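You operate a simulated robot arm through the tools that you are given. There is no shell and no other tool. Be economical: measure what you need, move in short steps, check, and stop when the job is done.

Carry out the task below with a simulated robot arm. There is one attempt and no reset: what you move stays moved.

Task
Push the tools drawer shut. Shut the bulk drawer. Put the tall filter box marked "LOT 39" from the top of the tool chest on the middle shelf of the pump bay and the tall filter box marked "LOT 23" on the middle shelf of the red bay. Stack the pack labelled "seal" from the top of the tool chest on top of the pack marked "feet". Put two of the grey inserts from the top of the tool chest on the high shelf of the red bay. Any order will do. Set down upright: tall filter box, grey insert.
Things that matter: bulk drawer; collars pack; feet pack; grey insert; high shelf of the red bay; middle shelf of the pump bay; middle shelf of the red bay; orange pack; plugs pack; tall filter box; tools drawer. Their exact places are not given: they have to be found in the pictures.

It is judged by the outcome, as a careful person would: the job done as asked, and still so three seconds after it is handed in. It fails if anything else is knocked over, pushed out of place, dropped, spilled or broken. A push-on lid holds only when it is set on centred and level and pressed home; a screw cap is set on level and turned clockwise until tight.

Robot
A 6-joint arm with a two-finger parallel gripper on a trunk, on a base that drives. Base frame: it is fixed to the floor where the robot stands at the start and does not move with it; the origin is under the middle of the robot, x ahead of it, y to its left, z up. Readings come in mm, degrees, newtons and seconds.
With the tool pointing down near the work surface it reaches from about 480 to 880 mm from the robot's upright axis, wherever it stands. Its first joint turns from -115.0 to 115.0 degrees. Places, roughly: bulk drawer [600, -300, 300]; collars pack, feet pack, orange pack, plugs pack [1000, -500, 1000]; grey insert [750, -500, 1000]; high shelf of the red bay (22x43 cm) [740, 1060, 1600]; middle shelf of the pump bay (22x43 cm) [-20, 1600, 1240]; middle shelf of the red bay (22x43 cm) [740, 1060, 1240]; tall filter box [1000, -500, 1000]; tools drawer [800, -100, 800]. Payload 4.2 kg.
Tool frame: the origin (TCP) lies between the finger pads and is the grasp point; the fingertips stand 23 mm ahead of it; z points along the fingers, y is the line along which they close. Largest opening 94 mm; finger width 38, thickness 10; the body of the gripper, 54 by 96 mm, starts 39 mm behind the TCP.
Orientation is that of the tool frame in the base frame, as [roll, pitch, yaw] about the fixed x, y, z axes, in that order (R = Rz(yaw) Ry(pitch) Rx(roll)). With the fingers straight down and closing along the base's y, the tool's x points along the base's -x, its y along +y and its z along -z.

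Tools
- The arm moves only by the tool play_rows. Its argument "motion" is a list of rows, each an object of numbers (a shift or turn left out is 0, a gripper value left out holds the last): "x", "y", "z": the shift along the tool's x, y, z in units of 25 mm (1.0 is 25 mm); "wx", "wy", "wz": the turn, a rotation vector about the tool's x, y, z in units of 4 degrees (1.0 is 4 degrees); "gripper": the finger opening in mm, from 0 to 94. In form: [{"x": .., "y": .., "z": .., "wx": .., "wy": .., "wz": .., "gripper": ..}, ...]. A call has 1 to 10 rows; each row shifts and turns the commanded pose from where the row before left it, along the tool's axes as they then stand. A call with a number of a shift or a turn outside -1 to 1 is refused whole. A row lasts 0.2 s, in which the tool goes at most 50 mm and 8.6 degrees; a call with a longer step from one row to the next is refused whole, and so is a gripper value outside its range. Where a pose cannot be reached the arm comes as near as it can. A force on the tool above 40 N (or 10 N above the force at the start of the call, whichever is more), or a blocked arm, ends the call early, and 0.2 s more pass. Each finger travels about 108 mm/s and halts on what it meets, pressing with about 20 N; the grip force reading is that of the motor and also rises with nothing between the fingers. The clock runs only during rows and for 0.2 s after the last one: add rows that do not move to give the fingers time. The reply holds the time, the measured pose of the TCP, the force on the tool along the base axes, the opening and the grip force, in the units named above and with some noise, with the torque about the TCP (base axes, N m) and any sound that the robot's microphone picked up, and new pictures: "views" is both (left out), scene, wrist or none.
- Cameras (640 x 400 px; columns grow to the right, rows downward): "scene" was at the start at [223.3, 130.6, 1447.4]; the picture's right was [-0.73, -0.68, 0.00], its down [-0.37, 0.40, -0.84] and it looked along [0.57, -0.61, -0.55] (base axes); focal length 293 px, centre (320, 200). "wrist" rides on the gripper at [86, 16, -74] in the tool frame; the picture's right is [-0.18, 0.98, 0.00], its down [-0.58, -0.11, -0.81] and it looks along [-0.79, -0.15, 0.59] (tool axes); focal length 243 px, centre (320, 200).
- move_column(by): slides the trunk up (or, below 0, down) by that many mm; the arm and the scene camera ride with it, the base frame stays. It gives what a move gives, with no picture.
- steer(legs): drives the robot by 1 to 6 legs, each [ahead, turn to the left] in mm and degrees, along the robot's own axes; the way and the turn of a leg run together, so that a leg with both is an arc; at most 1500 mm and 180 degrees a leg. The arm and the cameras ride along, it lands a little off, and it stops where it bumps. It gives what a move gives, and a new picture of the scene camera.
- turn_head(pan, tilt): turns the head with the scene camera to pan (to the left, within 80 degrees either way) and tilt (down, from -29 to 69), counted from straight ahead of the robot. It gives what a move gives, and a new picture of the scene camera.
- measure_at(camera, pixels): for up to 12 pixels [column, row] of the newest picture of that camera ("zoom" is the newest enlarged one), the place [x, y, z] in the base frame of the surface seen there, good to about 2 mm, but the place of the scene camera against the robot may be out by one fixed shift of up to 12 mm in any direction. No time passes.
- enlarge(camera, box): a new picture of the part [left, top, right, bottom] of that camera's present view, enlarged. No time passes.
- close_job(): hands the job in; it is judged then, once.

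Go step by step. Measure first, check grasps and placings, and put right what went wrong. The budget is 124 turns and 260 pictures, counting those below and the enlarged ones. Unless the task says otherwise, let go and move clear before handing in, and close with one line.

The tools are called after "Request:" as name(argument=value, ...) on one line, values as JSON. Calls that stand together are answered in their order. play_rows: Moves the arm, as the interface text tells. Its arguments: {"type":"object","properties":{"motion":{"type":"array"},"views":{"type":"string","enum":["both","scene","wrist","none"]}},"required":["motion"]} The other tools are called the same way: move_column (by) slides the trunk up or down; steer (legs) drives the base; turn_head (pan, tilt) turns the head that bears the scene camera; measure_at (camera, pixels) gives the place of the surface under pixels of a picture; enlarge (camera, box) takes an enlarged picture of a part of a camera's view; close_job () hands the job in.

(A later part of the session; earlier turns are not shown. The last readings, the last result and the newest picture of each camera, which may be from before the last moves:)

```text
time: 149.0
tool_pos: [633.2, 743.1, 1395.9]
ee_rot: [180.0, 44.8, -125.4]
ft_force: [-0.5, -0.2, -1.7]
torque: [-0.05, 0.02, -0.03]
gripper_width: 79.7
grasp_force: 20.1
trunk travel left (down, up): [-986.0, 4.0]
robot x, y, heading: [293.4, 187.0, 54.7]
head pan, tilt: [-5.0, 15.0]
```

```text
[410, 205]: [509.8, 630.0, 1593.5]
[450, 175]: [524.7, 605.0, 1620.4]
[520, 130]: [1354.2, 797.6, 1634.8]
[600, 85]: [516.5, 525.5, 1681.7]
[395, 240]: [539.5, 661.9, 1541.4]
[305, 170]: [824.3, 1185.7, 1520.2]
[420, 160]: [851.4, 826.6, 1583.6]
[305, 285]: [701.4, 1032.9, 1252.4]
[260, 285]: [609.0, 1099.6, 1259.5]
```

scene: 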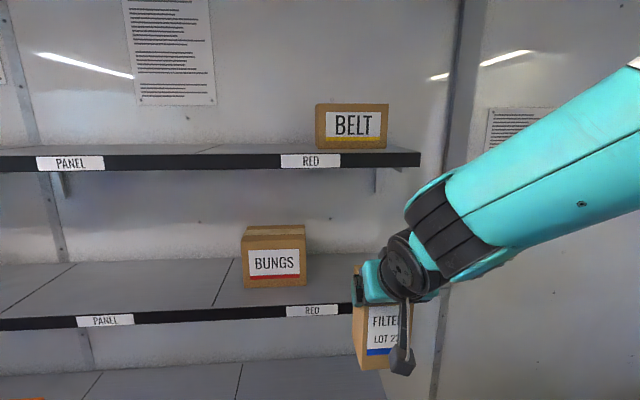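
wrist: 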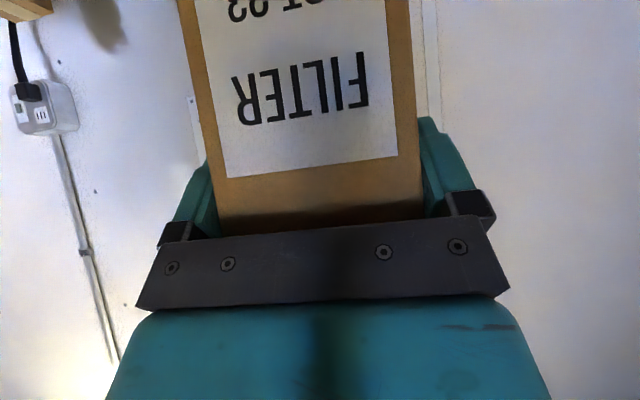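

Wrist top stays ≥60 mm short of the high shelf's edge if TCP goes to v≈1225. Drive ahead 250 mm with a 0.7° trim.

Request:
steer(legs=[[0, -0.7], [250, 0]])

Request:
play_rows(motion=[{"x": 0.25, "z": 0.25}, {}], views="both")

```text
time: 151.2
tool_pos: [786.4, 945.8, 1396.0]
ee_rot: [180.0, 44.9, -126.0]
ft_force: [-0.1, 0.3, -1.2]
torque: [-0.03, -0.01, -0.01]
gripper_width: 79.9
grasp_force: 19.7
trunk travel left (down, up): [-986.0, 4.0]
robot x, y, heading: [443.3, 392.4, 54.2]
head pan, tilt: [-5.0, 15.0]
```

scene: 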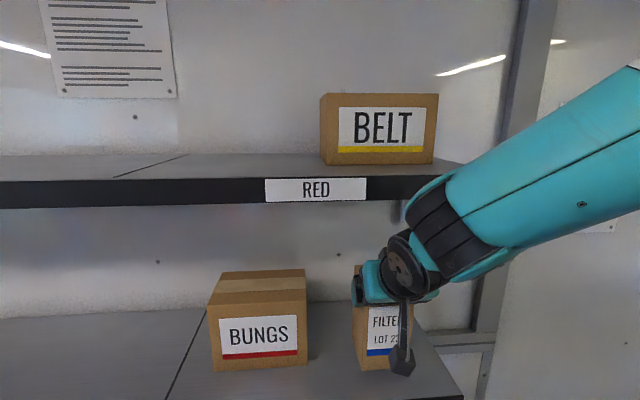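

```text
time: 151.8
tool_pos: [789.1, 946.3, 1387.5]
ee_rot: [-179.9, 44.9, -125.9]
ft_force: [0.0, 0.3, -0.9]
torque: [-0.06, -0.02, -0.05]
gripper_width: 79.6
grasp_force: 20.3
trunk travel left (down, up): [-986.0, 4.0]
robot x, y, heading: [443.5, 393.4, 54.2]
head pan, tilt: [-5.0, 15.0]
```

scene: 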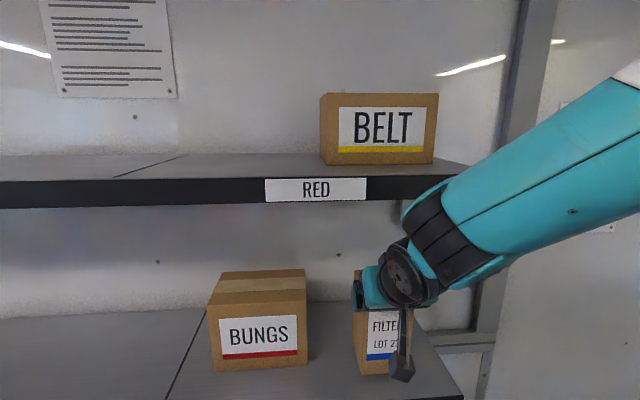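
wrist: 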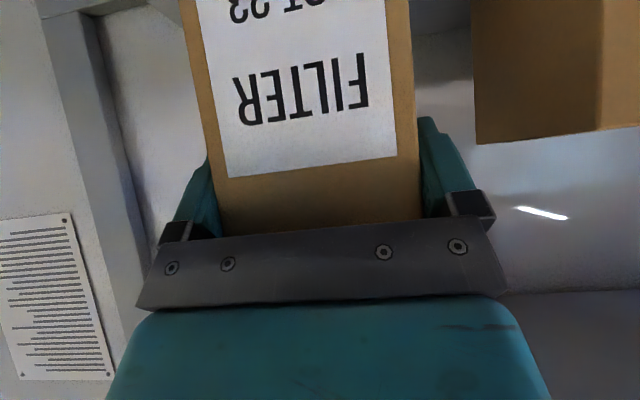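

Request:
play_rows(motion=[{"x": 0.14, "z": 0.14}, {"x": 0.06, "z": 0.06}, {}], views="none")

Request:
play_rows(motion=[{"x": 0.06, "z": 0.06}, {}], views="none")

```text
time: 152.6
tool_pos: [787.6, 947.4, 1380.9]
ee_rot: [-179.9, 44.9, -125.9]
ft_force: [1.0, -0.3, -1.6]
torque: [-0.02, -0.03, 0.02]
gripper_width: 80.0
grasp_force: 19.8
trunk travel left (down, up): [-986.0, 4.0]
robot x, y, heading: [442.7, 391.8, 54.1]
head pan, tilt: [-5.0, 15.0]
```

```text
time: 153.2
tool_pos: [787.2, 945.7, 1378.2]
ee_rot: [-179.9, 44.9, -125.9]
ft_force: [0.2, -1.2, -1.6]
torque: [-0.05, -0.02, -0.01]
gripper_width: 79.6
grasp_force: 19.9
trunk travel left (down, up): [-986.0, 4.0]
robot x, y, heading: [442.2, 390.9, 54.3]
head pan, tilt: [-5.0, 15.0]
```

Request:
play_rows(motion=[{"x": 0.04, "z": 0.04}, {"x": 0.03, "z": 0.03}, {}], views="none")

```text
time: 154.0
tool_pos: [787.4, 946.4, 1378.9]
ee_rot: [179.9, 45.1, -126.0]
ft_force: [1.7, -1.1, 17.4]
torque: [-0.46, -0.05, 0.02]
gripper_width: 79.9
grasp_force: 20.0
trunk travel left (down, up): [-986.0, 4.0]
robot x, y, heading: [443.0, 394.6, 54.1]
head pan, tilt: [-5.0, 15.0]
```

Contact made (17 N). Ease 1 mm, open, and retreat diagonally back along the tool axis.

Request:
play_rows(motion=[{"x": -0.03, "z": -0.03}, {"gripper": 94}, {}, {}, {"x": 0.5, "z": -0.75}, {"x": 0.707, "z": -0.707}, {"x": 0.707, "z": -0.707}, {"x": 0.707, "z": -0.707}], views="both")

```text
time: 155.8
tool_pos: [732.0, 866.4, 1381.9]
ee_rot: [-180.0, 44.9, -126.0]
ft_force: [0.5, -0.2, -0.1]
torque: [-0.04, 0.04, 0.0]
gripper_width: 94.2
grasp_force: 0.2
trunk travel left (down, up): [-986.0, 4.0]
robot x, y, heading: [442.6, 391.9, 54.3]
head pan, tilt: [-5.0, 15.0]
```

scene: 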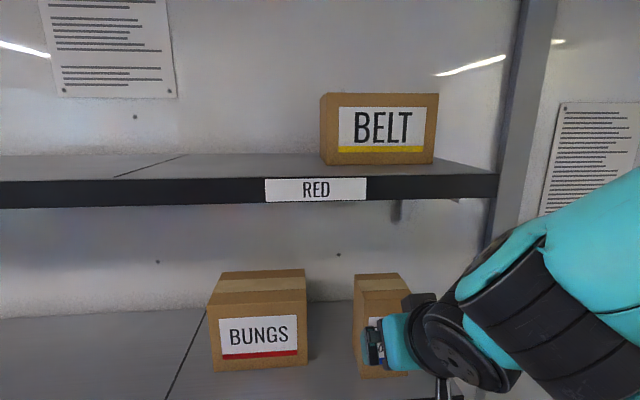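
wrist: 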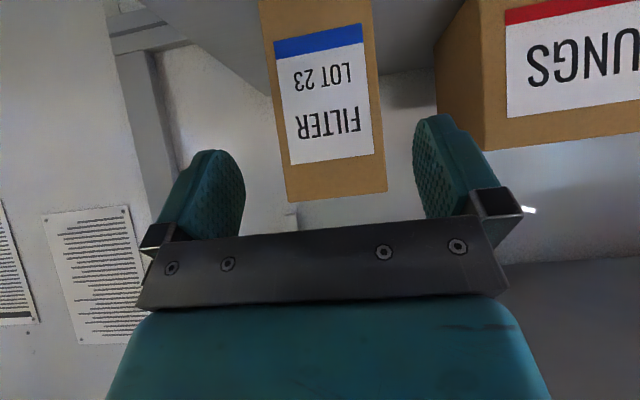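

LOT 23 stands in the red bay. Before fetching the inserts, I'll back off and test whether the arm reaches z≈1650 with 30° tilt.

Request:
steer(legs=[[-220, 0]])

Request:
play_rows(motion=[{"wy": 1}, {"wy": 1}, {"wy": 1}, {"wy": 0.75}, {"x": -0.5, "z": -0.866}, {"x": -0.5, "z": -0.866}, {"x": -0.5, "z": -0.866}, {"x": -0.5, "z": -0.866}, {"x": -0.5, "z": -0.866}, {"x": -0.5, "z": -0.866}], views="none")

Request:
play_rows(motion=[{"x": -0.5, "z": -0.866}, {"x": -0.5, "z": -0.866}, {"x": -0.5, "z": -0.866}, {"x": -0.5, "z": -0.866}, {"x": -0.5, "z": -0.866}, {"x": -0.5, "z": -0.866}], views="both")

```text
time: 157.5
tool_pos: [600.8, 686.7, 1380.7]
ee_rot: [-179.9, 44.8, -126.0]
ft_force: [0.2, -0.5, -0.5]
torque: [0.0, -0.02, 0.0]
gripper_width: 94.0
grasp_force: 0.0
trunk travel left (down, up): [-986.0, 4.0]
robot x, y, heading: [314.9, 214.9, 54.1]
head pan, tilt: [-5.0, 15.0]
```

scene: 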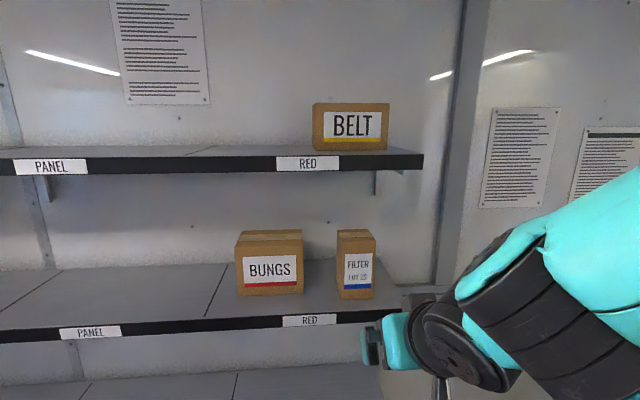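

```text
time: 159.7
tool_pos: [598.9, 687.9, 1532.8]
ee_rot: [180.0, 29.9, -125.8]
ft_force: [0.2, 0.1, -0.4]
torque: [0.02, 0.0, -0.02]
gripper_width: 94.0
grasp_force: 0.1
trunk travel left (down, up): [-986.0, 4.0]
robot x, y, heading: [313.7, 211.1, 53.9]
head pan, tilt: [-5.0, 15.0]
```

```text
time: 161.1
tool_pos: [599.9, 686.6, 1681.3]
ee_rot: [-180.0, 29.7, -125.8]
ft_force: [0.0, 0.4, 0.0]
torque: [0.05, 0.01, -0.02]
gripper_width: 93.7
grasp_force: 0.0
trunk travel left (down, up): [-986.0, 4.0]
robot x, y, heading: [313.3, 208.5, 54.1]
head pan, tilt: [-5.0, 15.0]
```

scene: 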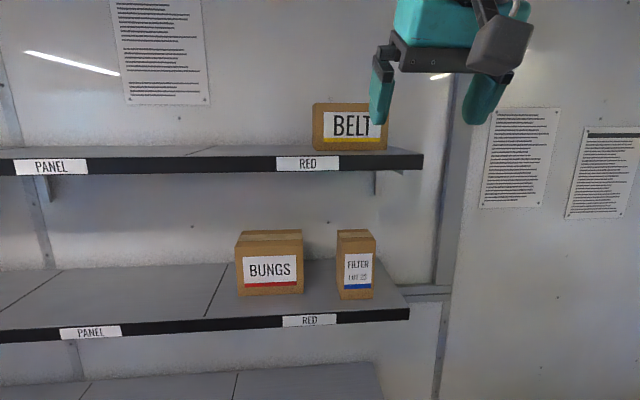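
wrist: 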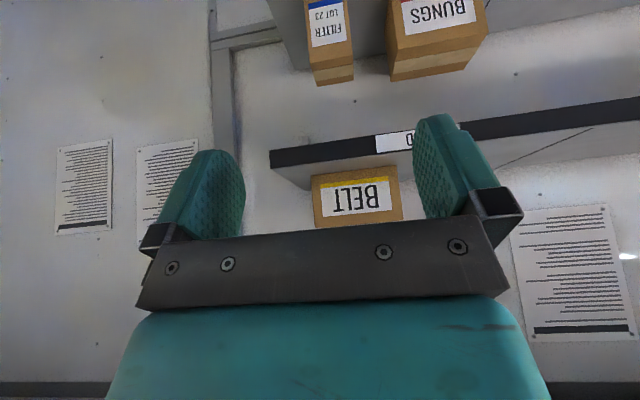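

z≈1681 with 30° tilt is reachable. Measure the high shelf surface while here.

Request:
measure_at(camera="scene", pixels=[[230, 152], [260, 150], [300, 150], [318, 149], [250, 157], [385, 148]])

Request:
measure_at(camera="wrist", pixels=[[300, 158], [395, 141], [319, 225], [402, 218], [313, 180], [400, 140]])

```text
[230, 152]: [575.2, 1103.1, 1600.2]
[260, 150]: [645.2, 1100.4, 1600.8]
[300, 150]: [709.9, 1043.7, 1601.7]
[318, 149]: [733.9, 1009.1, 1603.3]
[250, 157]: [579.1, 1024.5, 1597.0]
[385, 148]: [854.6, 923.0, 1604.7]
```

```text
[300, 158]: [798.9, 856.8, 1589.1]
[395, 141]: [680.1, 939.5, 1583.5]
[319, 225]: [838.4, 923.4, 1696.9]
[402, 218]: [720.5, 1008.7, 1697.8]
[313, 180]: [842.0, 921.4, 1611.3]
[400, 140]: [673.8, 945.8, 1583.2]
```

High shelf surface z≈1600.5, front edge v≈1160, BELT's left side w≈−10. Return to the chest for the inserts.

Request:
steer(legs=[[0, -90], [200, 0]])

Request:
move_column(by=-400)

Request:
turn_head(pan=-10, tilt=50)

```text
time: 166.5
tool_pos: [945.9, -199.3, 1681.5]
ee_rot: [-179.9, 29.9, 143.5]
ft_force: [0.0, 1.6, 0.4]
torque: [-0.02, -0.03, -0.03]
gripper_width: 94.3
grasp_force: 0.1
trunk travel left (down, up): [-986.0, 4.0]
robot x, y, heading: [469.9, 93.2, -36.2]
head pan, tilt: [-5.0, 15.0]
```

scene: 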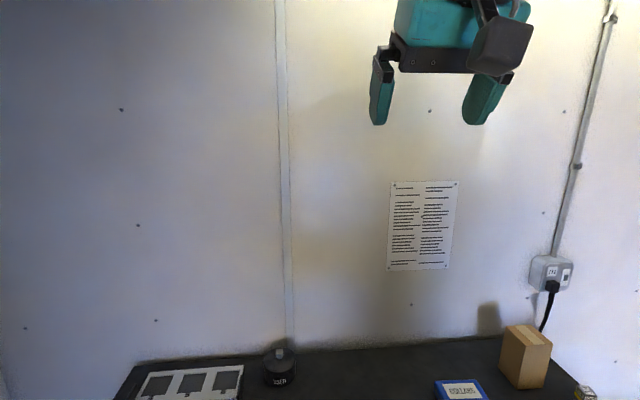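

```text
time: 170.4
tool_pos: [945.8, -199.8, 1280.9]
ee_rot: [-180.0, 29.8, 143.5]
ft_force: [0.5, 0.4, 1.1]
torque: [-0.02, -0.02, 0.0]
gripper_width: 94.3
grasp_force: 0.1
trunk travel left (down, up): [-586.0, 404.0]
robot x, y, heading: [473.6, 92.0, -36.4]
head pan, tilt: [-5.0, 15.0]
```

```text
time: 171.4
tool_pos: [945.3, -200.2, 1281.4]
ee_rot: [-180.0, 29.8, 143.4]
ft_force: [0.2, 0.4, 0.3]
torque: [0.01, 0.0, -0.02]
gripper_width: 93.9
grasp_force: 0.1
trunk travel left (down, up): [-586.0, 404.0]
robot x, y, heading: [475.4, 91.5, -36.6]
head pan, tilt: [-10.0, 50.0]
```

scene: 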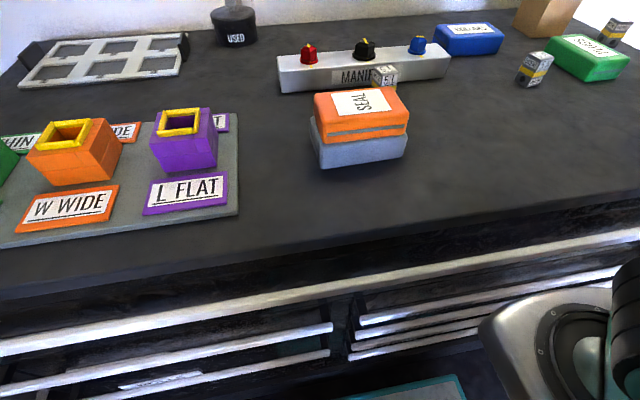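

The SEAL stack would foul the camera at 30° tilt near insert 1, so I'll use a vertical tool. Untilting and moving over toward v≈345, then a wrist look.

Request:
play_rows(motion=[{"wy": 1, "y": -0.28}, {"wy": 1, "y": -0.28}, {"wy": 1, "y": -0.28}, {"wy": 1, "y": -0.28}, {"wy": 1, "y": -0.28}, {"wy": 1, "y": -0.28}, {"wy": 1, "y": -0.28}, {"wy": 0.45, "z": 1}, {"z": 1}, {"z": 1}], views="none")

Request:
play_rows(motion=[{"z": 1, "x": -0.7}, {"z": 1, "x": -0.7}, {"z": 1, "x": -0.7}, {"wz": -0.13}], views="both")

```text
time: 173.6
tool_pos: [910.1, -205.5, 1168.5]
ee_rot: [179.9, 0.0, 143.4]
ft_force: [-0.1, 0.9, -0.3]
torque: [0.02, 0.03, 0.0]
gripper_width: 94.2
grasp_force: 0.0
out of reach, approached as far as the arm can: row 2, 3, 4, 5, 6, 7, 8, 9
trunk travel left (down, up): [-586.0, 404.0]
robot x, y, heading: [474.8, 92.9, -36.5]
head pan, tilt: [-10.0, 50.0]
```

```text
time: 174.6
tool_pos: [955.3, -233.8, 1091.1]
ee_rot: [180.0, 0.1, 143.9]
ft_force: [0.1, -0.2, 0.3]
torque: [0.01, 0.06, 0.0]
gripper_width: 94.2
grasp_force: 0.1
trunk travel left (down, up): [-586.0, 404.0]
robot x, y, heading: [473.4, 94.5, -36.5]
head pan, tilt: [-10.0, 50.0]
```

scene: 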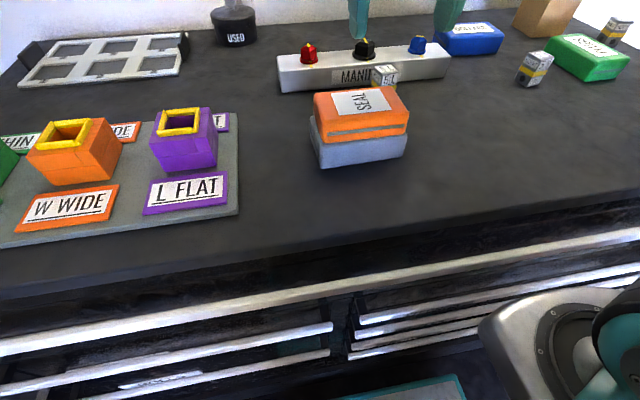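
wrist: 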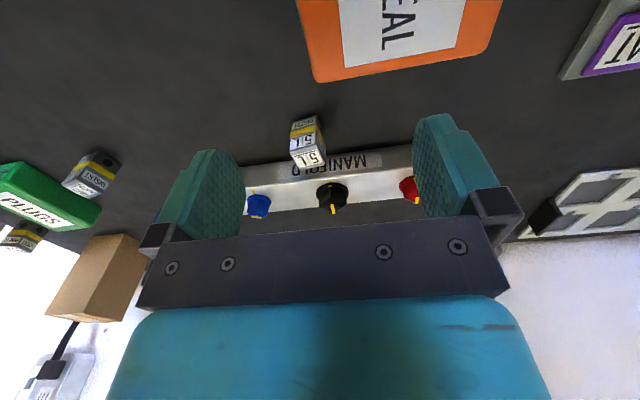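

Request:
enlarge(camera="wrist", box=[250, 100, 370, 220])

Request:
measure_at(camera="wrist", pixels=[[297, 169], [325, 163], [291, 154], [321, 147], [309, 158], [305, 120]])

```text
3.33 times, centred on (310, 160) of wrist
```

zoom: 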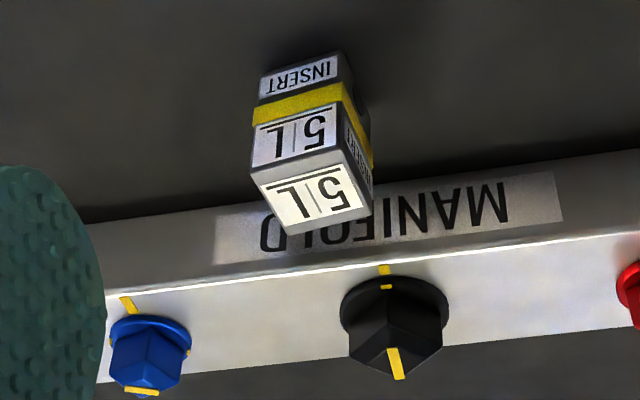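

```text
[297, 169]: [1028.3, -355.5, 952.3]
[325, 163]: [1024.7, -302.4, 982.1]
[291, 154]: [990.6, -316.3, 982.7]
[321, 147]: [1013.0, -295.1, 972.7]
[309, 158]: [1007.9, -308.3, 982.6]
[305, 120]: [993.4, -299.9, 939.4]
```

Request:
measure_at(camera="zoom", pixels=[[257, 174], [341, 155], [366, 210], [292, 231], [312, 192], [300, 130], [320, 85]])

```text
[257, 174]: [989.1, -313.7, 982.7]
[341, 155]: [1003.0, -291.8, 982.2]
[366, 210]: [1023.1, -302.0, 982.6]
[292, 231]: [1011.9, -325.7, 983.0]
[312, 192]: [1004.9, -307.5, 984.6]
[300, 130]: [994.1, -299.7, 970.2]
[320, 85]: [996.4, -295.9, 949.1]
```

Insert 1 centre ≈ (1007, −308), turned ~7°. Move over it, turn the wrist 6.5° and descend part-way with a 60 mm opening.

Request:
play_rows(motion=[{"x": -0.855, "y": -0.3, "gripper": 60}, {"x": -0.855, "y": -0.3}, {"x": -0.855, "y": -0.3}, {"x": -0.855, "y": -0.3}, {"wz": -0.8}, {"wz": -0.8}, {"z": 1}, {"z": 1}], views="both")

```text
time: 176.4
tool_pos: [1006.9, -309.0, 1040.0]
ee_rot: [179.9, 0.1, 150.5]
ft_force: [-0.6, 0.6, 0.8]
torque: [0.0, -0.02, -0.03]
gripper_width: 60.1
grasp_force: 0.0
trunk travel left (down, up): [-586.0, 404.0]
robot x, y, heading: [473.2, 91.8, -36.4]
head pan, tilt: [-10.0, 50.0]
```

scene: 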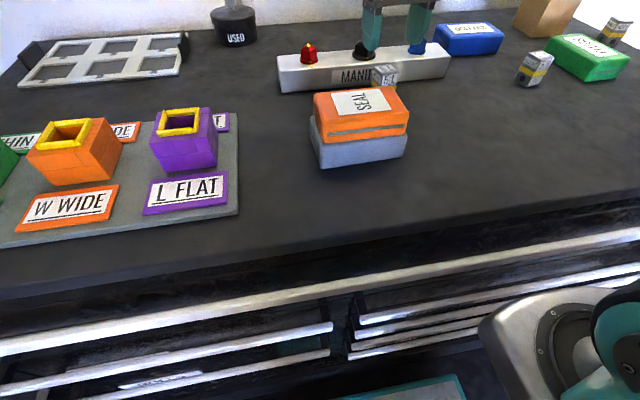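
wrist: 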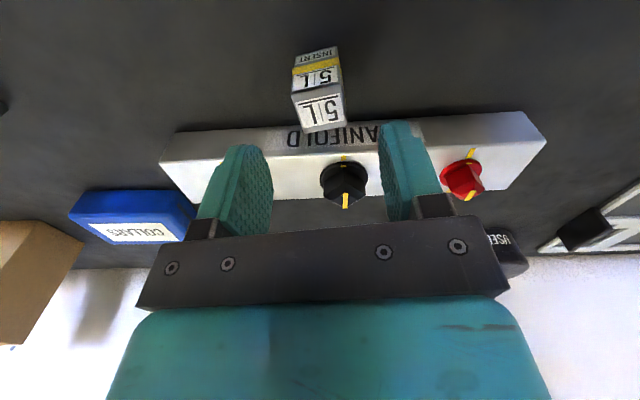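

Aligned between the fingers. Descend and close.

Request:
play_rows(motion=[{"z": 0.8}, {"z": 0.8}, {"z": 0.8}, {"z": 0.7}, {"gripper": 60}, {"gripper": 15}, {"gripper": 15}, {"gripper": 15}], views="wrist")

```text
time: 178.2
tool_pos: [1006.3, -307.3, 963.6]
ee_rot: [180.0, 0.2, 150.5]
ft_force: [1.3, -0.2, -0.1]
torque: [0.0, 0.03, 0.02]
gripper_width: 29.8
grasp_force: 19.8
trunk travel left (down, up): [-586.0, 404.0]
robot x, y, heading: [471.9, 91.8, -36.6]
head pan, tilt: [-10.0, 50.0]
```

wrist: 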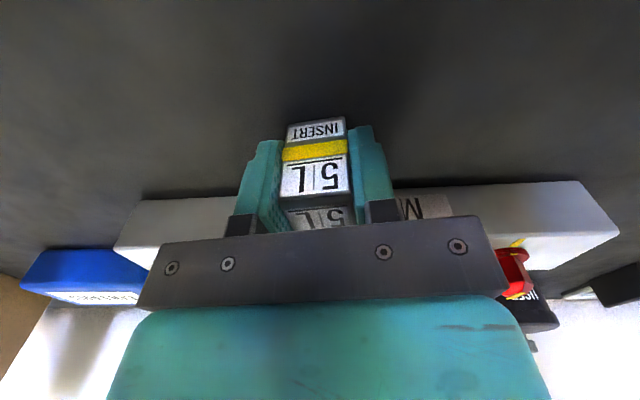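

Insert 1 held (30 mm). Lift, retract slightly, raise the trunk to the top.

Request:
play_rows(motion=[{"z": -0.5}, {"z": -1}, {"z": -1}, {"z": -1}, {"z": -1}, {"z": -1, "wz": 0.8}, {"z": -1, "wz": 0.8}, {"z": -1, "x": 0.8}, {"z": -1, "x": 0.8}, {"z": -1, "x": 0.8}], views="none")

Request:
move_column(by=400)

Request:
play_rows(motion=[{"z": -1}, {"z": -1}, {"z": -1}], views="wrist")

```text
time: 180.4
tool_pos: [958.0, -273.9, 1199.7]
ee_rot: [180.0, 0.0, 144.0]
ft_force: [-0.1, 0.0, -1.1]
torque: [0.03, -0.02, 0.0]
gripper_width: 29.6
grasp_force: 20.3
trunk travel left (down, up): [-586.0, 404.0]
robot x, y, heading: [475.8, 90.1, -36.7]
head pan, tilt: [-10.0, 50.0]
```

```text
time: 184.2
tool_pos: [957.7, -275.7, 1599.1]
ee_rot: [-180.0, 0.1, 144.0]
ft_force: [0.7, 0.3, -1.1]
torque: [0.02, -0.06, -0.02]
gripper_width: 29.9
grasp_force: 20.1
trunk travel left (down, up): [-986.0, 4.0]
robot x, y, heading: [478.9, 92.8, -36.4]
head pan, tilt: [-10.0, 50.0]
```

```text
time: 185.0
tool_pos: [959.4, -275.3, 1675.0]
ee_rot: [-180.0, 0.0, 144.0]
ft_force: [1.0, -0.4, -1.4]
torque: [-0.02, -0.01, -0.01]
gripper_width: 29.7
grasp_force: 20.7
trunk travel left (down, up): [-986.0, 4.0]
robot x, y, heading: [472.0, 95.6, -36.6]
head pan, tilt: [-10.0, 50.0]
```

wrist: 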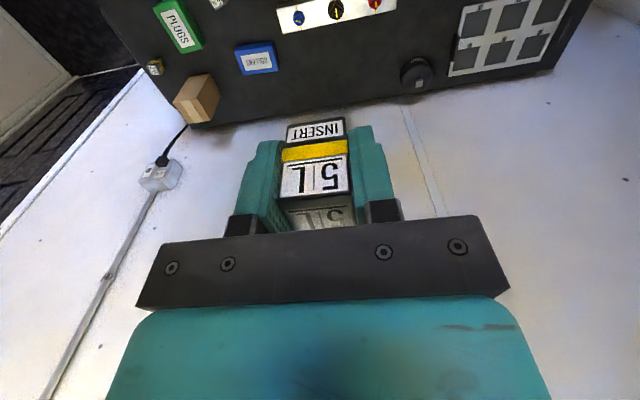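

Reverse ~513 mm and turn left to face the high shelf at w≈−175.

Request:
steer(legs=[[-513, 0], [0, 90.8]])

Request:
turn_head(pan=0, tilt=10)

```text
time: 191.8
tool_pos: [431.5, 882.2, 1675.2]
ee_rot: [-180.0, 0.1, -125.2]
ft_force: [-0.6, 0.0, -0.6]
torque: [0.02, 0.01, 0.02]
gripper_width: 29.7
grasp_force: 20.4
trunk travel left (down, up): [-986.0, 4.0]
robot x, y, heading: [73.2, 393.0, 53.9]
head pan, tilt: [-10.0, 50.0]
```

scene: 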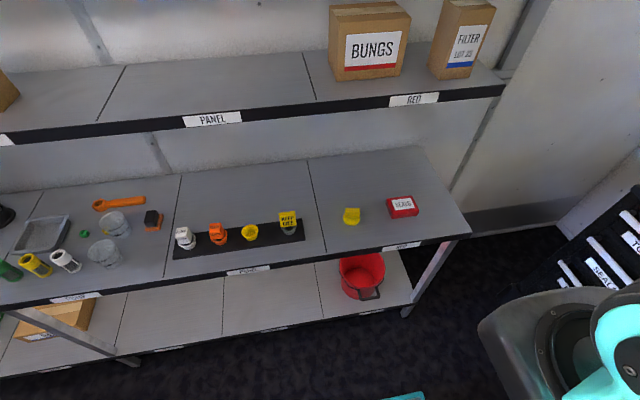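

```text
time: 192.9
tool_pos: [431.1, 882.4, 1672.9]
ee_rot: [-180.0, 0.0, -125.2]
ft_force: [-0.5, 0.6, -1.4]
torque: [0.01, -0.02, -0.01]
gripper_width: 29.7
grasp_force: 20.1
trunk travel left (down, up): [-986.0, 4.0]
robot x, y, heading: [70.7, 391.5, 54.1]
head pan, tilt: [0.0, 10.0]
```

scene: 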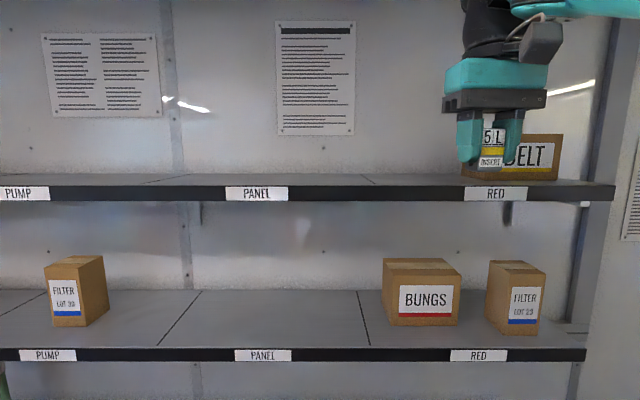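

Request:
steer(legs=[[260, 0]])

Request:
play_rows(motion=[{"z": 0.8}, {}], views="both")

```text
time: 194.7
tool_pos: [571.8, 1087.7, 1674.7]
ee_rot: [180.0, 0.1, -124.7]
ft_force: [-0.1, -0.1, -0.9]
torque: [0.01, 0.0, 0.01]
gripper_width: 30.0
grasp_force: 19.9
trunk travel left (down, up): [-986.0, 4.0]
robot x, y, heading: [214.5, 598.6, 54.7]
head pan, tilt: [0.0, 10.0]
```

scene: 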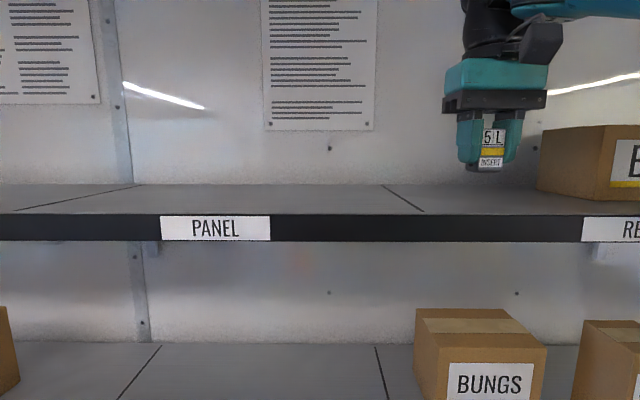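

```text
time: 195.3
tool_pos: [573.5, 1086.1, 1654.6]
ee_rot: [-180.0, 0.2, -124.8]
ft_force: [-0.3, 0.3, -1.9]
torque: [0.0, 0.01, -0.04]
gripper_width: 30.0
grasp_force: 20.0
trunk travel left (down, up): [-986.0, 4.0]
robot x, y, heading: [214.0, 593.7, 54.9]
head pan, tilt: [0.0, 10.0]
```

scene: 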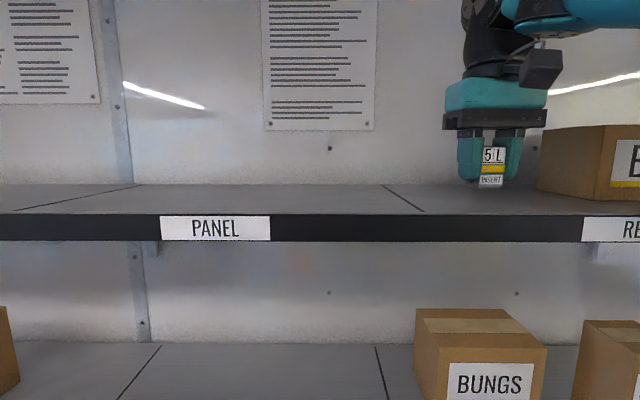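
wrist: 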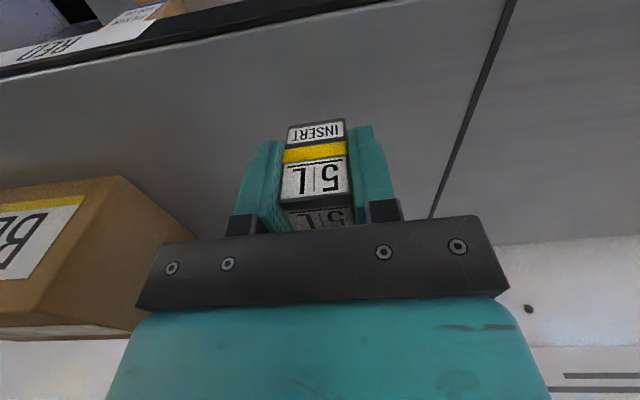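

Request:
play_rows(motion=[{"z": 0.5}, {"z": 0.2}, {"z": 0.08}, {}], views="none")

Request:
play_rows(motion=[{"z": 0.08}, {}], views="none")

```text
time: 196.3
tool_pos: [570.5, 1088.1, 1635.3]
ee_rot: [-180.0, 0.1, -124.8]
ft_force: [0.6, 0.2, -0.9]
torque: [0.02, 0.01, -0.03]
gripper_width: 29.9
grasp_force: 19.9
trunk travel left (down, up): [-986.0, 4.0]
robot x, y, heading: [213.6, 596.5, 54.7]
head pan, tilt: [0.0, 10.0]
```

```text
time: 196.9
tool_pos: [571.6, 1087.7, 1632.6]
ee_rot: [-179.9, 0.1, -124.7]
ft_force: [-0.4, 1.2, 3.7]
torque: [-0.01, -0.03, 0.01]
gripper_width: 29.7
grasp_force: 20.1
trunk travel left (down, up): [-986.0, 4.0]
robot x, y, heading: [215.6, 596.3, 54.7]
head pan, tilt: [0.0, 10.0]
```

Contact (+3.7 N). Open to 60 mm and rise straight up.

Request:
play_rows(motion=[{"gripper": 60}, {}, {}, {"z": -0.6}, {"z": -1}, {"z": -1}, {"z": -1}], views="both")

```text
time: 198.5
tool_pos: [570.5, 1083.8, 1711.8]
ee_rot: [179.9, 0.5, -124.9]
ft_force: [-4.4, 20.3, -22.8]
torque: [0.02, -1.87, -1.58]
gripper_width: 60.1
grasp_force: 0.0
out of reach, approached as far as the arm can: row 7
trunk travel left (down, up): [-986.0, 4.0]
robot x, y, heading: [211.9, 596.0, 54.7]
head pan, tilt: [0.0, 10.0]
```

scene: 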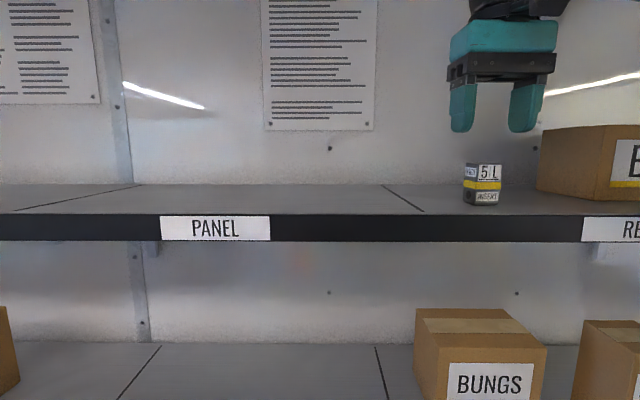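
wrist: 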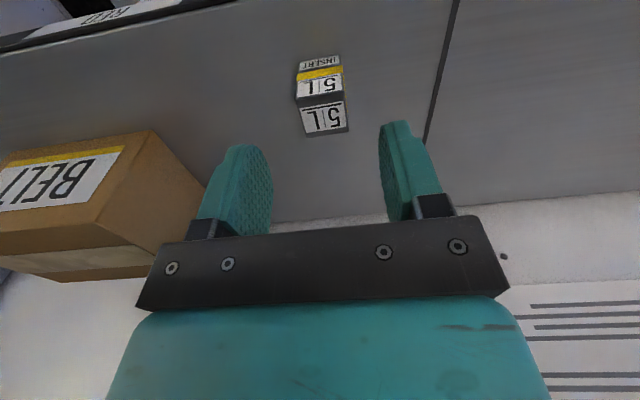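

Insert stands upright. The arm met its upper limit (force −23 N), so ease down a little and back out.

Request:
play_rows(motion=[{"z": 0.6}, {"z": 0.2}], views="none")

```text
time: 199.1
tool_pos: [570.2, 1085.3, 1692.0]
ee_rot: [-180.0, -0.1, -124.7]
ft_force: [0.9, -0.3, 0.0]
torque: [0.01, 0.01, -0.02]
gripper_width: 59.8
grasp_force: 0.0
trunk travel left (down, up): [-986.0, 4.0]
robot x, y, heading: [217.4, 598.9, 54.4]
head pan, tilt: [0.0, 10.0]
```

Request:
steer(legs=[[-400, 0], [0, -90.4], [500, 0]])

Request:
move_column(by=-400)

Request:
turn_head(pan=-15, tilt=45)

```text
time: 208.0
tool_pos: [875.9, -390.6, 1691.1]
ee_rot: [-179.9, 0.0, 144.4]
ft_force: [-0.1, -0.3, -0.4]
torque: [-0.01, 0.01, -0.02]
gripper_width: 59.9
grasp_force: 0.1
trunk travel left (down, up): [-986.0, 4.0]
robot x, y, heading: [391.7, -29.9, -36.1]
head pan, tilt: [0.0, 10.0]
```

scene: 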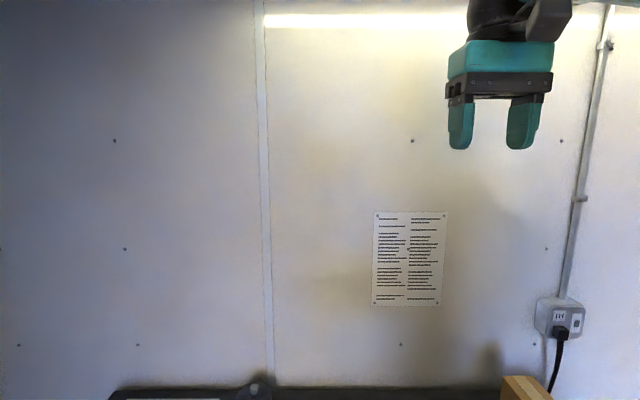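

```text
time: 211.8
tool_pos: [876.0, -389.4, 1291.2]
ee_rot: [-180.0, 0.0, 144.5]
ft_force: [0.9, -0.7, -0.2]
torque: [0.03, 0.01, -0.02]
gripper_width: 60.1
grasp_force: 0.0
trunk travel left (down, up): [-586.0, 404.0]
robot x, y, heading: [391.8, -28.1, -36.0]
head pan, tilt: [0.0, 10.0]
```

```text
time: 212.8
tool_pos: [875.1, -390.5, 1291.7]
ee_rot: [179.9, 0.2, 144.5]
ft_force: [-0.2, -0.2, 0.4]
torque: [-0.01, 0.0, 0.02]
gripper_width: 59.6
grasp_force: 0.2
trunk travel left (down, up): [-586.0, 404.0]
robot x, y, heading: [396.0, -26.9, -36.0]
head pan, tilt: [-15.0, 45.0]
```

scene: 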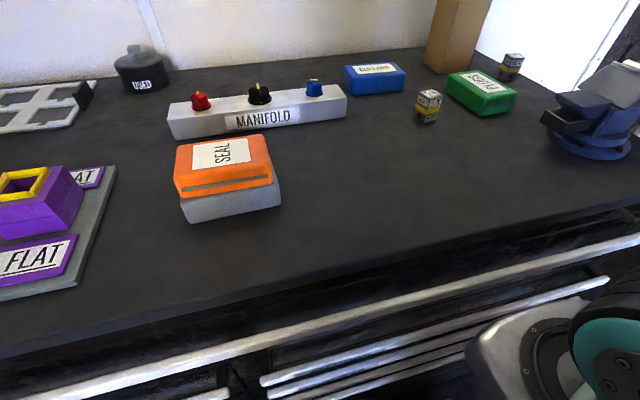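

Request:
play_rows(motion=[{"z": 0.95, "y": -0.6}, {"z": 0.95, "y": -0.6}, {"z": 0.95, "y": -0.6}, {"z": 0.95, "y": -0.6}, {"z": 0.95, "y": -0.6}, {"z": 0.95, "y": -0.6}, {"z": 0.95, "y": -0.6}, {"z": 0.95, "y": -0.6}], views="wrist")

Request:
enlarge(camera="wrist", box=[240, 0, 400, 160])

```text
time: 214.7
tool_pos: [807.8, -486.6, 1101.5]
ee_rot: [-179.9, -0.1, 144.5]
ft_force: [0.0, 0.1, -0.4]
torque: [-0.01, -0.02, -0.03]
gripper_width: 59.8
grasp_force: 0.0
trunk travel left (down, up): [-586.0, 404.0]
robot x, y, heading: [393.1, -27.8, -36.3]
head pan, tilt: [-15.0, 45.0]
```

wrist: 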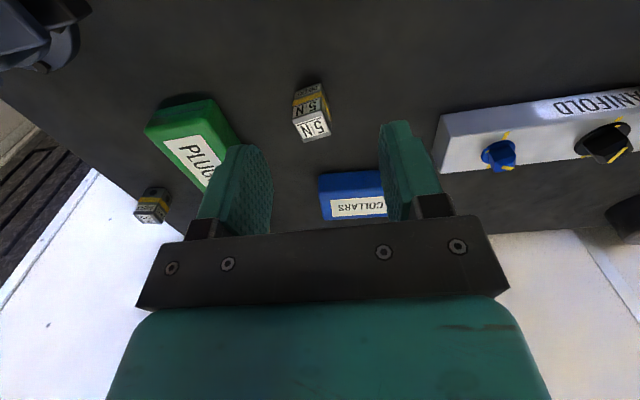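

```text
2.50 times, centred on (320, 80) of wrist
```

zoom: 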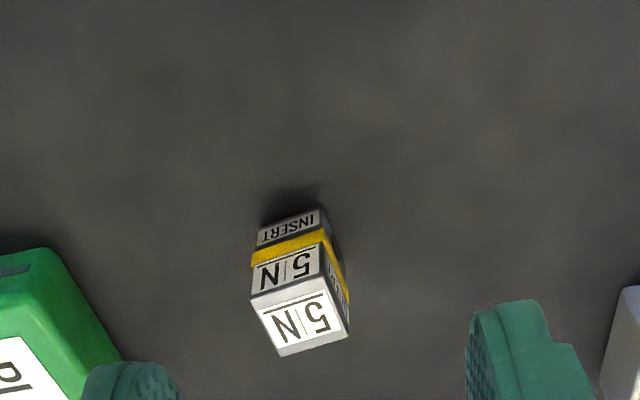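

Request:
measure_at(camera="zoom", pixels=[[258, 302], [321, 283], [344, 332], [283, 352], [302, 317]])

```text
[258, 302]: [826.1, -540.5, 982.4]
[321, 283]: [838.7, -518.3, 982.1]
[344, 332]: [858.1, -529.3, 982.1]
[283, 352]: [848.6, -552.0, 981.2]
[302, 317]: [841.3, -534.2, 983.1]
```

Insert B centre ≈ (843, −535), turned ~8°. Move over, turn and descend part way.

Request:
play_rows(motion=[{"x": -0.76, "y": -0.25, "gripper": 54}, {"x": -0.76, "y": -0.25}, {"x": -0.75, "y": -0.26}, {"wz": -1}, {"wz": -1}, {"z": 1}, {"z": 1}], views="wrist")

```text
time: 216.2
tool_pos: [842.9, -537.5, 1047.8]
ee_rot: [-180.0, 0.1, 152.4]
ft_force: [-0.9, 0.2, -0.2]
torque: [-0.03, -0.02, -0.01]
gripper_width: 53.9
grasp_force: 0.1
trunk travel left (down, up): [-586.0, 404.0]
robot x, y, heading: [399.1, -26.6, -36.2]
head pan, tilt: [-15.0, 45.0]
```

wrist: 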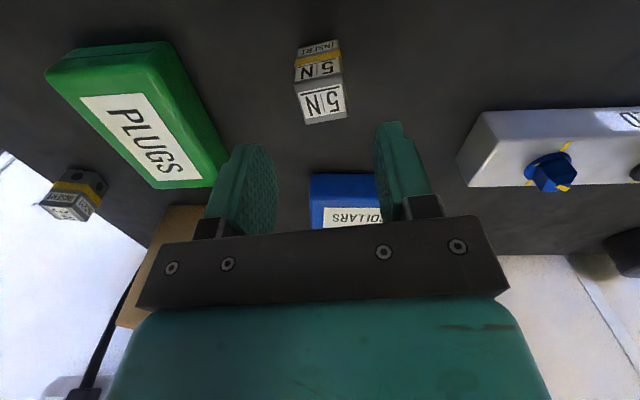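

Request:
play_rows(motion=[{"z": 0.9}, {"z": 0.9}, {"z": 0.9}, {"z": 0.68}, {"gripper": 54}, {"gripper": 15}, {"gripper": 15}, {"gripper": 15}], views="wrist")

```text
time: 218.1
tool_pos: [844.3, -535.7, 967.1]
ee_rot: [180.0, 0.2, 152.5]
ft_force: [0.4, -0.1, 0.8]
torque: [-0.02, -0.02, 0.01]
gripper_width: 29.8
grasp_force: 19.7
trunk travel left (down, up): [-586.0, 404.0]
robot x, y, heading: [392.9, -29.9, -36.1]
head pan, tilt: [-15.0, 45.0]
```

wrist: 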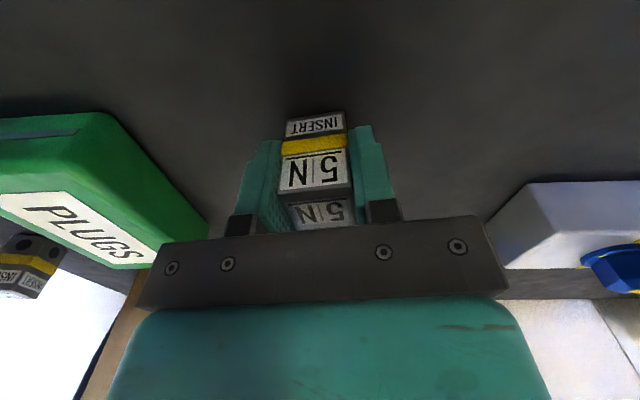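

Insert B held. Lift, square, centre and retract; then trunk up.

Request:
play_rows(motion=[{"z": -0.5}, {"z": -1}, {"z": -1}, {"z": -1}, {"z": -1}, {"z": -1, "wz": 1}, {"z": -1, "wz": 1}, {"z": -1, "x": 0.7, "y": 1}, {"z": -1, "x": 0.7, "y": 1}, {"z": -1, "x": 0.7, "y": 1}], views="none")

Request:
move_column(by=400)

Request:
play_rows(motion=[{"z": -1, "y": 1}, {"z": -1, "y": 1}, {"z": -0.9}], views="wrist")

```text
time: 220.2
tool_pos: [841.3, -442.9, 1205.2]
ee_rot: [-180.0, 0.0, 144.5]
ft_force: [-0.1, -0.6, -2.2]
torque: [0.02, 0.02, -0.01]
gripper_width: 29.6
grasp_force: 19.9
trunk travel left (down, up): [-586.0, 404.0]
robot x, y, heading: [389.0, -26.4, -36.2]
head pan, tilt: [-15.0, 45.0]
```

```text
time: 224.1
tool_pos: [840.2, -443.9, 1604.5]
ee_rot: [180.0, 0.1, 144.5]
ft_force: [-0.1, -0.6, -1.5]
torque: [0.0, -0.01, -0.03]
gripper_width: 29.8
grasp_force: 20.3
trunk travel left (down, up): [-986.0, 4.0]
robot x, y, heading: [390.6, -23.8, -36.3]
head pan, tilt: [-15.0, 45.0]
```

```text
time: 224.9
tool_pos: [867.0, -404.9, 1676.6]
ee_rot: [180.0, 0.0, 144.5]
ft_force: [-0.8, 0.0, -1.5]
torque: [-0.01, -0.02, 0.03]
gripper_width: 30.1
grasp_force: 20.2
trunk travel left (down, up): [-986.0, 4.0]
robot x, y, heading: [393.4, -27.1, -36.3]
head pan, tilt: [-15.0, 45.0]
```

wrist: 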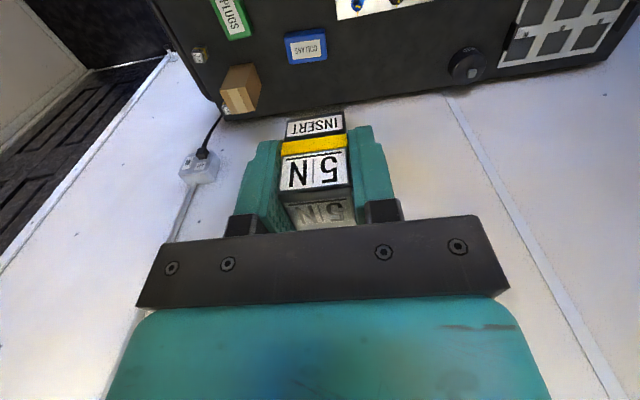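

Request:
steer(legs=[[-456, 0], [0, 90.5]])

Request:
turn_head(pan=0, tilt=10)

```text
time: 231.4
tool_pos: [396.3, 717.6, 1676.5]
ee_rot: [180.0, 0.2, -124.1]
ft_force: [-0.4, 0.8, -1.6]
torque: [-0.03, 0.03, -0.01]
gripper_width: 29.8
grasp_force: 20.3
trunk travel left (down, up): [-986.0, 4.0]
robot x, y, heading: [32.1, 234.6, 55.5]
head pan, tilt: [-15.0, 45.0]
```

scene: 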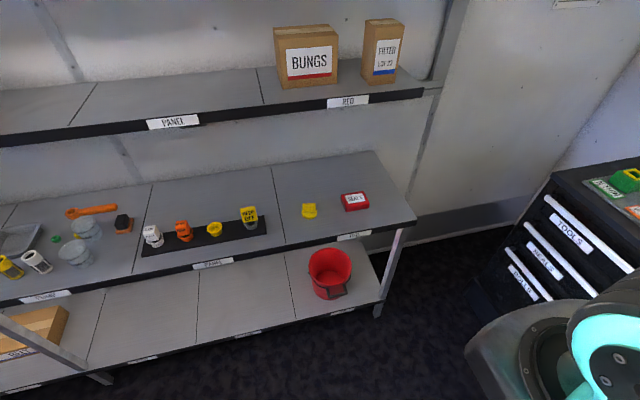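

```text
time: 232.4
tool_pos: [397.0, 719.5, 1676.2]
ee_rot: [-180.0, 0.1, -124.1]
ft_force: [0.9, 0.6, -1.6]
torque: [-0.02, -0.01, -0.01]
gripper_width: 29.8
grasp_force: 20.3
trunk travel left (down, up): [-986.0, 4.0]
robot x, y, heading: [28.0, 236.4, 55.3]
head pan, tilt: [0.0, 10.0]
```

scene: 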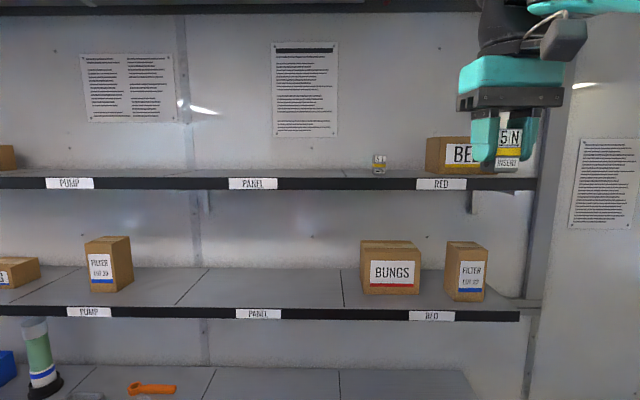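

Request:
steer(legs=[[0, -1.2], [300, 0]])

```text
time: 234.9
tool_pos: [590.9, 954.7, 1675.9]
ee_rot: [-180.0, 0.0, -125.8]
ft_force: [-0.7, -1.3, -0.8]
torque: [-0.01, 0.01, -0.02]
gripper_width: 29.6
grasp_force: 20.4
trunk travel left (down, up): [-986.0, 4.0]
robot x, y, heading: [210.7, 482.7, 53.9]
head pan, tilt: [0.0, 10.0]
```

scene: 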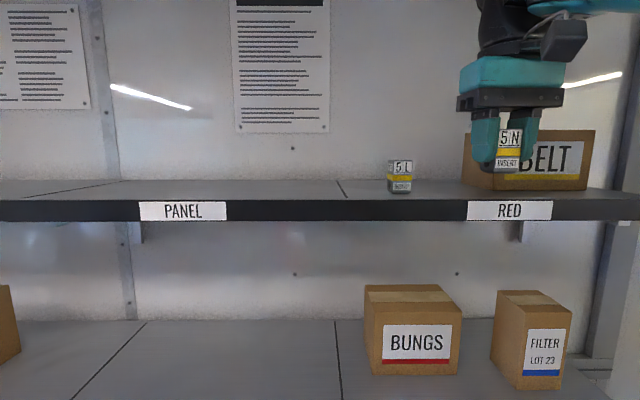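

Request:
steer(legs=[[92, 0]])

Request:
play_rows(motion=[{"y": 0.45, "z": 0.5}, {"z": 0.5}, {}], views="both")

```text
time: 236.0
tool_pos: [645.7, 1028.7, 1677.1]
ee_rot: [180.0, 0.1, -125.7]
ft_force: [-0.8, 0.2, -1.6]
torque: [-0.05, -0.01, 0.02]
gripper_width: 29.9
grasp_force: 20.1
trunk travel left (down, up): [-986.0, 4.0]
robot x, y, heading: [267.5, 555.9, 53.4]
head pan, tilt: [0.0, 10.0]
```

scene: 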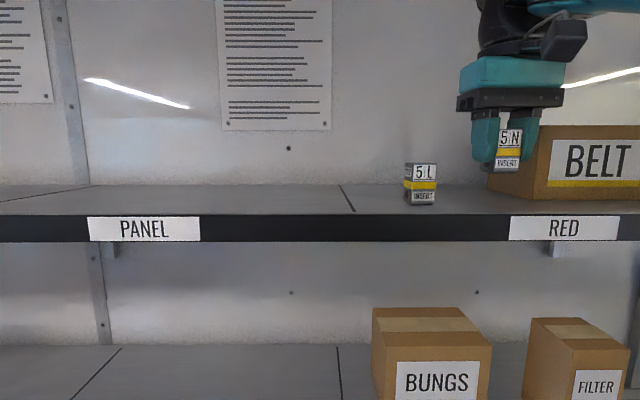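

```text
time: 236.8
tool_pos: [634.8, 1036.8, 1650.7]
ee_rot: [180.0, 0.0, -125.8]
ft_force: [-0.3, 0.0, -1.7]
torque: [0.0, 0.01, 0.03]
gripper_width: 29.8
grasp_force: 19.5
trunk travel left (down, up): [-986.0, 4.0]
robot x, y, heading: [268.1, 557.5, 53.6]
head pan, tilt: [0.0, 10.0]
```

scene: 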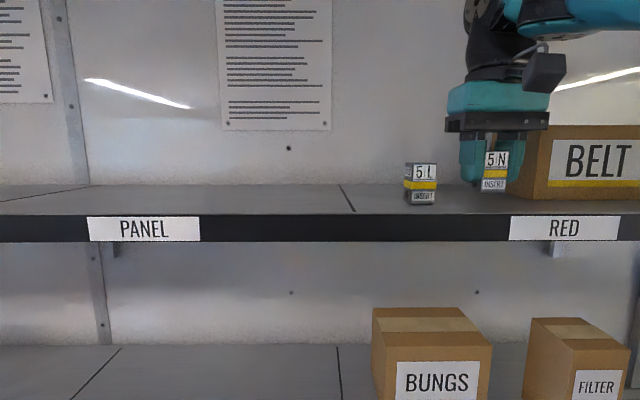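
wrist: 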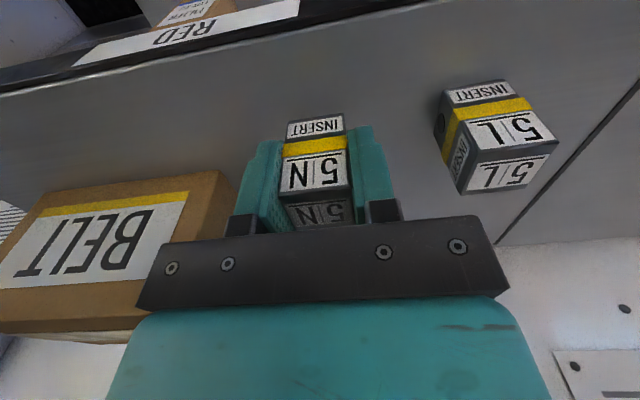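

Well placed between insert 1 and BELT. Lower gently to contact.

Request:
play_rows(motion=[{"z": 0.35}, {"z": 0.1}, {"z": 0.05}, {}], views="none")

Request:
play_rows(motion=[{"z": 0.07}, {}], views="none")

```text
time: 237.8
tool_pos: [635.3, 1035.6, 1638.4]
ee_rot: [180.0, 0.1, -125.7]
ft_force: [0.5, -0.1, -2.1]
torque: [0.0, 0.0, 0.01]
gripper_width: 29.7
grasp_force: 20.2
trunk travel left (down, up): [-986.0, 4.0]
robot x, y, heading: [265.3, 554.1, 53.3]
head pan, tilt: [0.0, 10.0]
```

```text
time: 238.4
tool_pos: [635.4, 1036.9, 1637.2]
ee_rot: [179.9, 0.1, -125.7]
ft_force: [-0.5, 0.1, -2.4]
torque: [-0.01, 0.0, -0.01]
gripper_width: 29.8
grasp_force: 20.1
trunk travel left (down, up): [-986.0, 4.0]
robot x, y, heading: [262.1, 557.3, 53.5]
head pan, tilt: [0.0, 10.0]
```

Request:
play_rows(motion=[{"z": 0.06}, {"z": 0.03}, {}], views="none")

```text
time: 239.2
tool_pos: [636.0, 1034.8, 1637.0]
ee_rot: [-180.0, 0.3, -125.8]
ft_force: [1.5, 5.5, 13.3]
torque: [0.02, 0.01, -0.05]
gripper_width: 30.1
grasp_force: 20.4
trunk travel left (down, up): [-986.0, 4.0]
robot x, y, heading: [266.0, 555.4, 53.7]
head pan, tilt: [0.0, 10.0]
```

Contact (13 N). Ease, open to 50 mm, and rise.

Request:
play_rows(motion=[{"z": -0.03}, {"gripper": 50}, {}, {}, {"z": -0.6}, {"z": -1}, {"z": -0.7}], views="both")

```text
time: 240.8
tool_pos: [635.2, 1032.5, 1693.3]
ee_rot: [-179.9, 0.1, -125.8]
ft_force: [0.6, 0.5, 0.0]
torque: [-0.01, 0.02, 0.02]
gripper_width: 49.9
grasp_force: 0.0
trunk travel left (down, up): [-986.0, 4.0]
robot x, y, heading: [266.8, 554.4, 53.6]
head pan, tilt: [0.0, 10.0]
```

scene: 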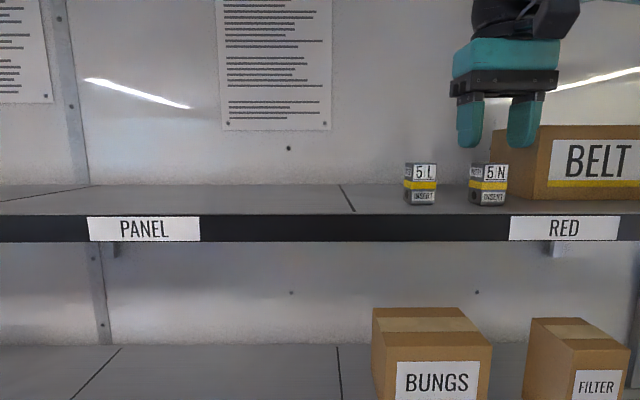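
wrist: 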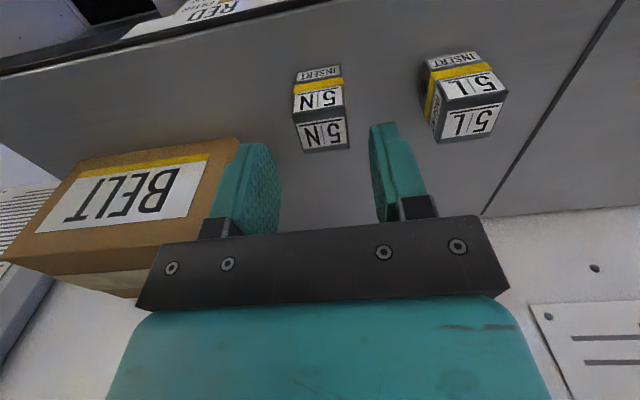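

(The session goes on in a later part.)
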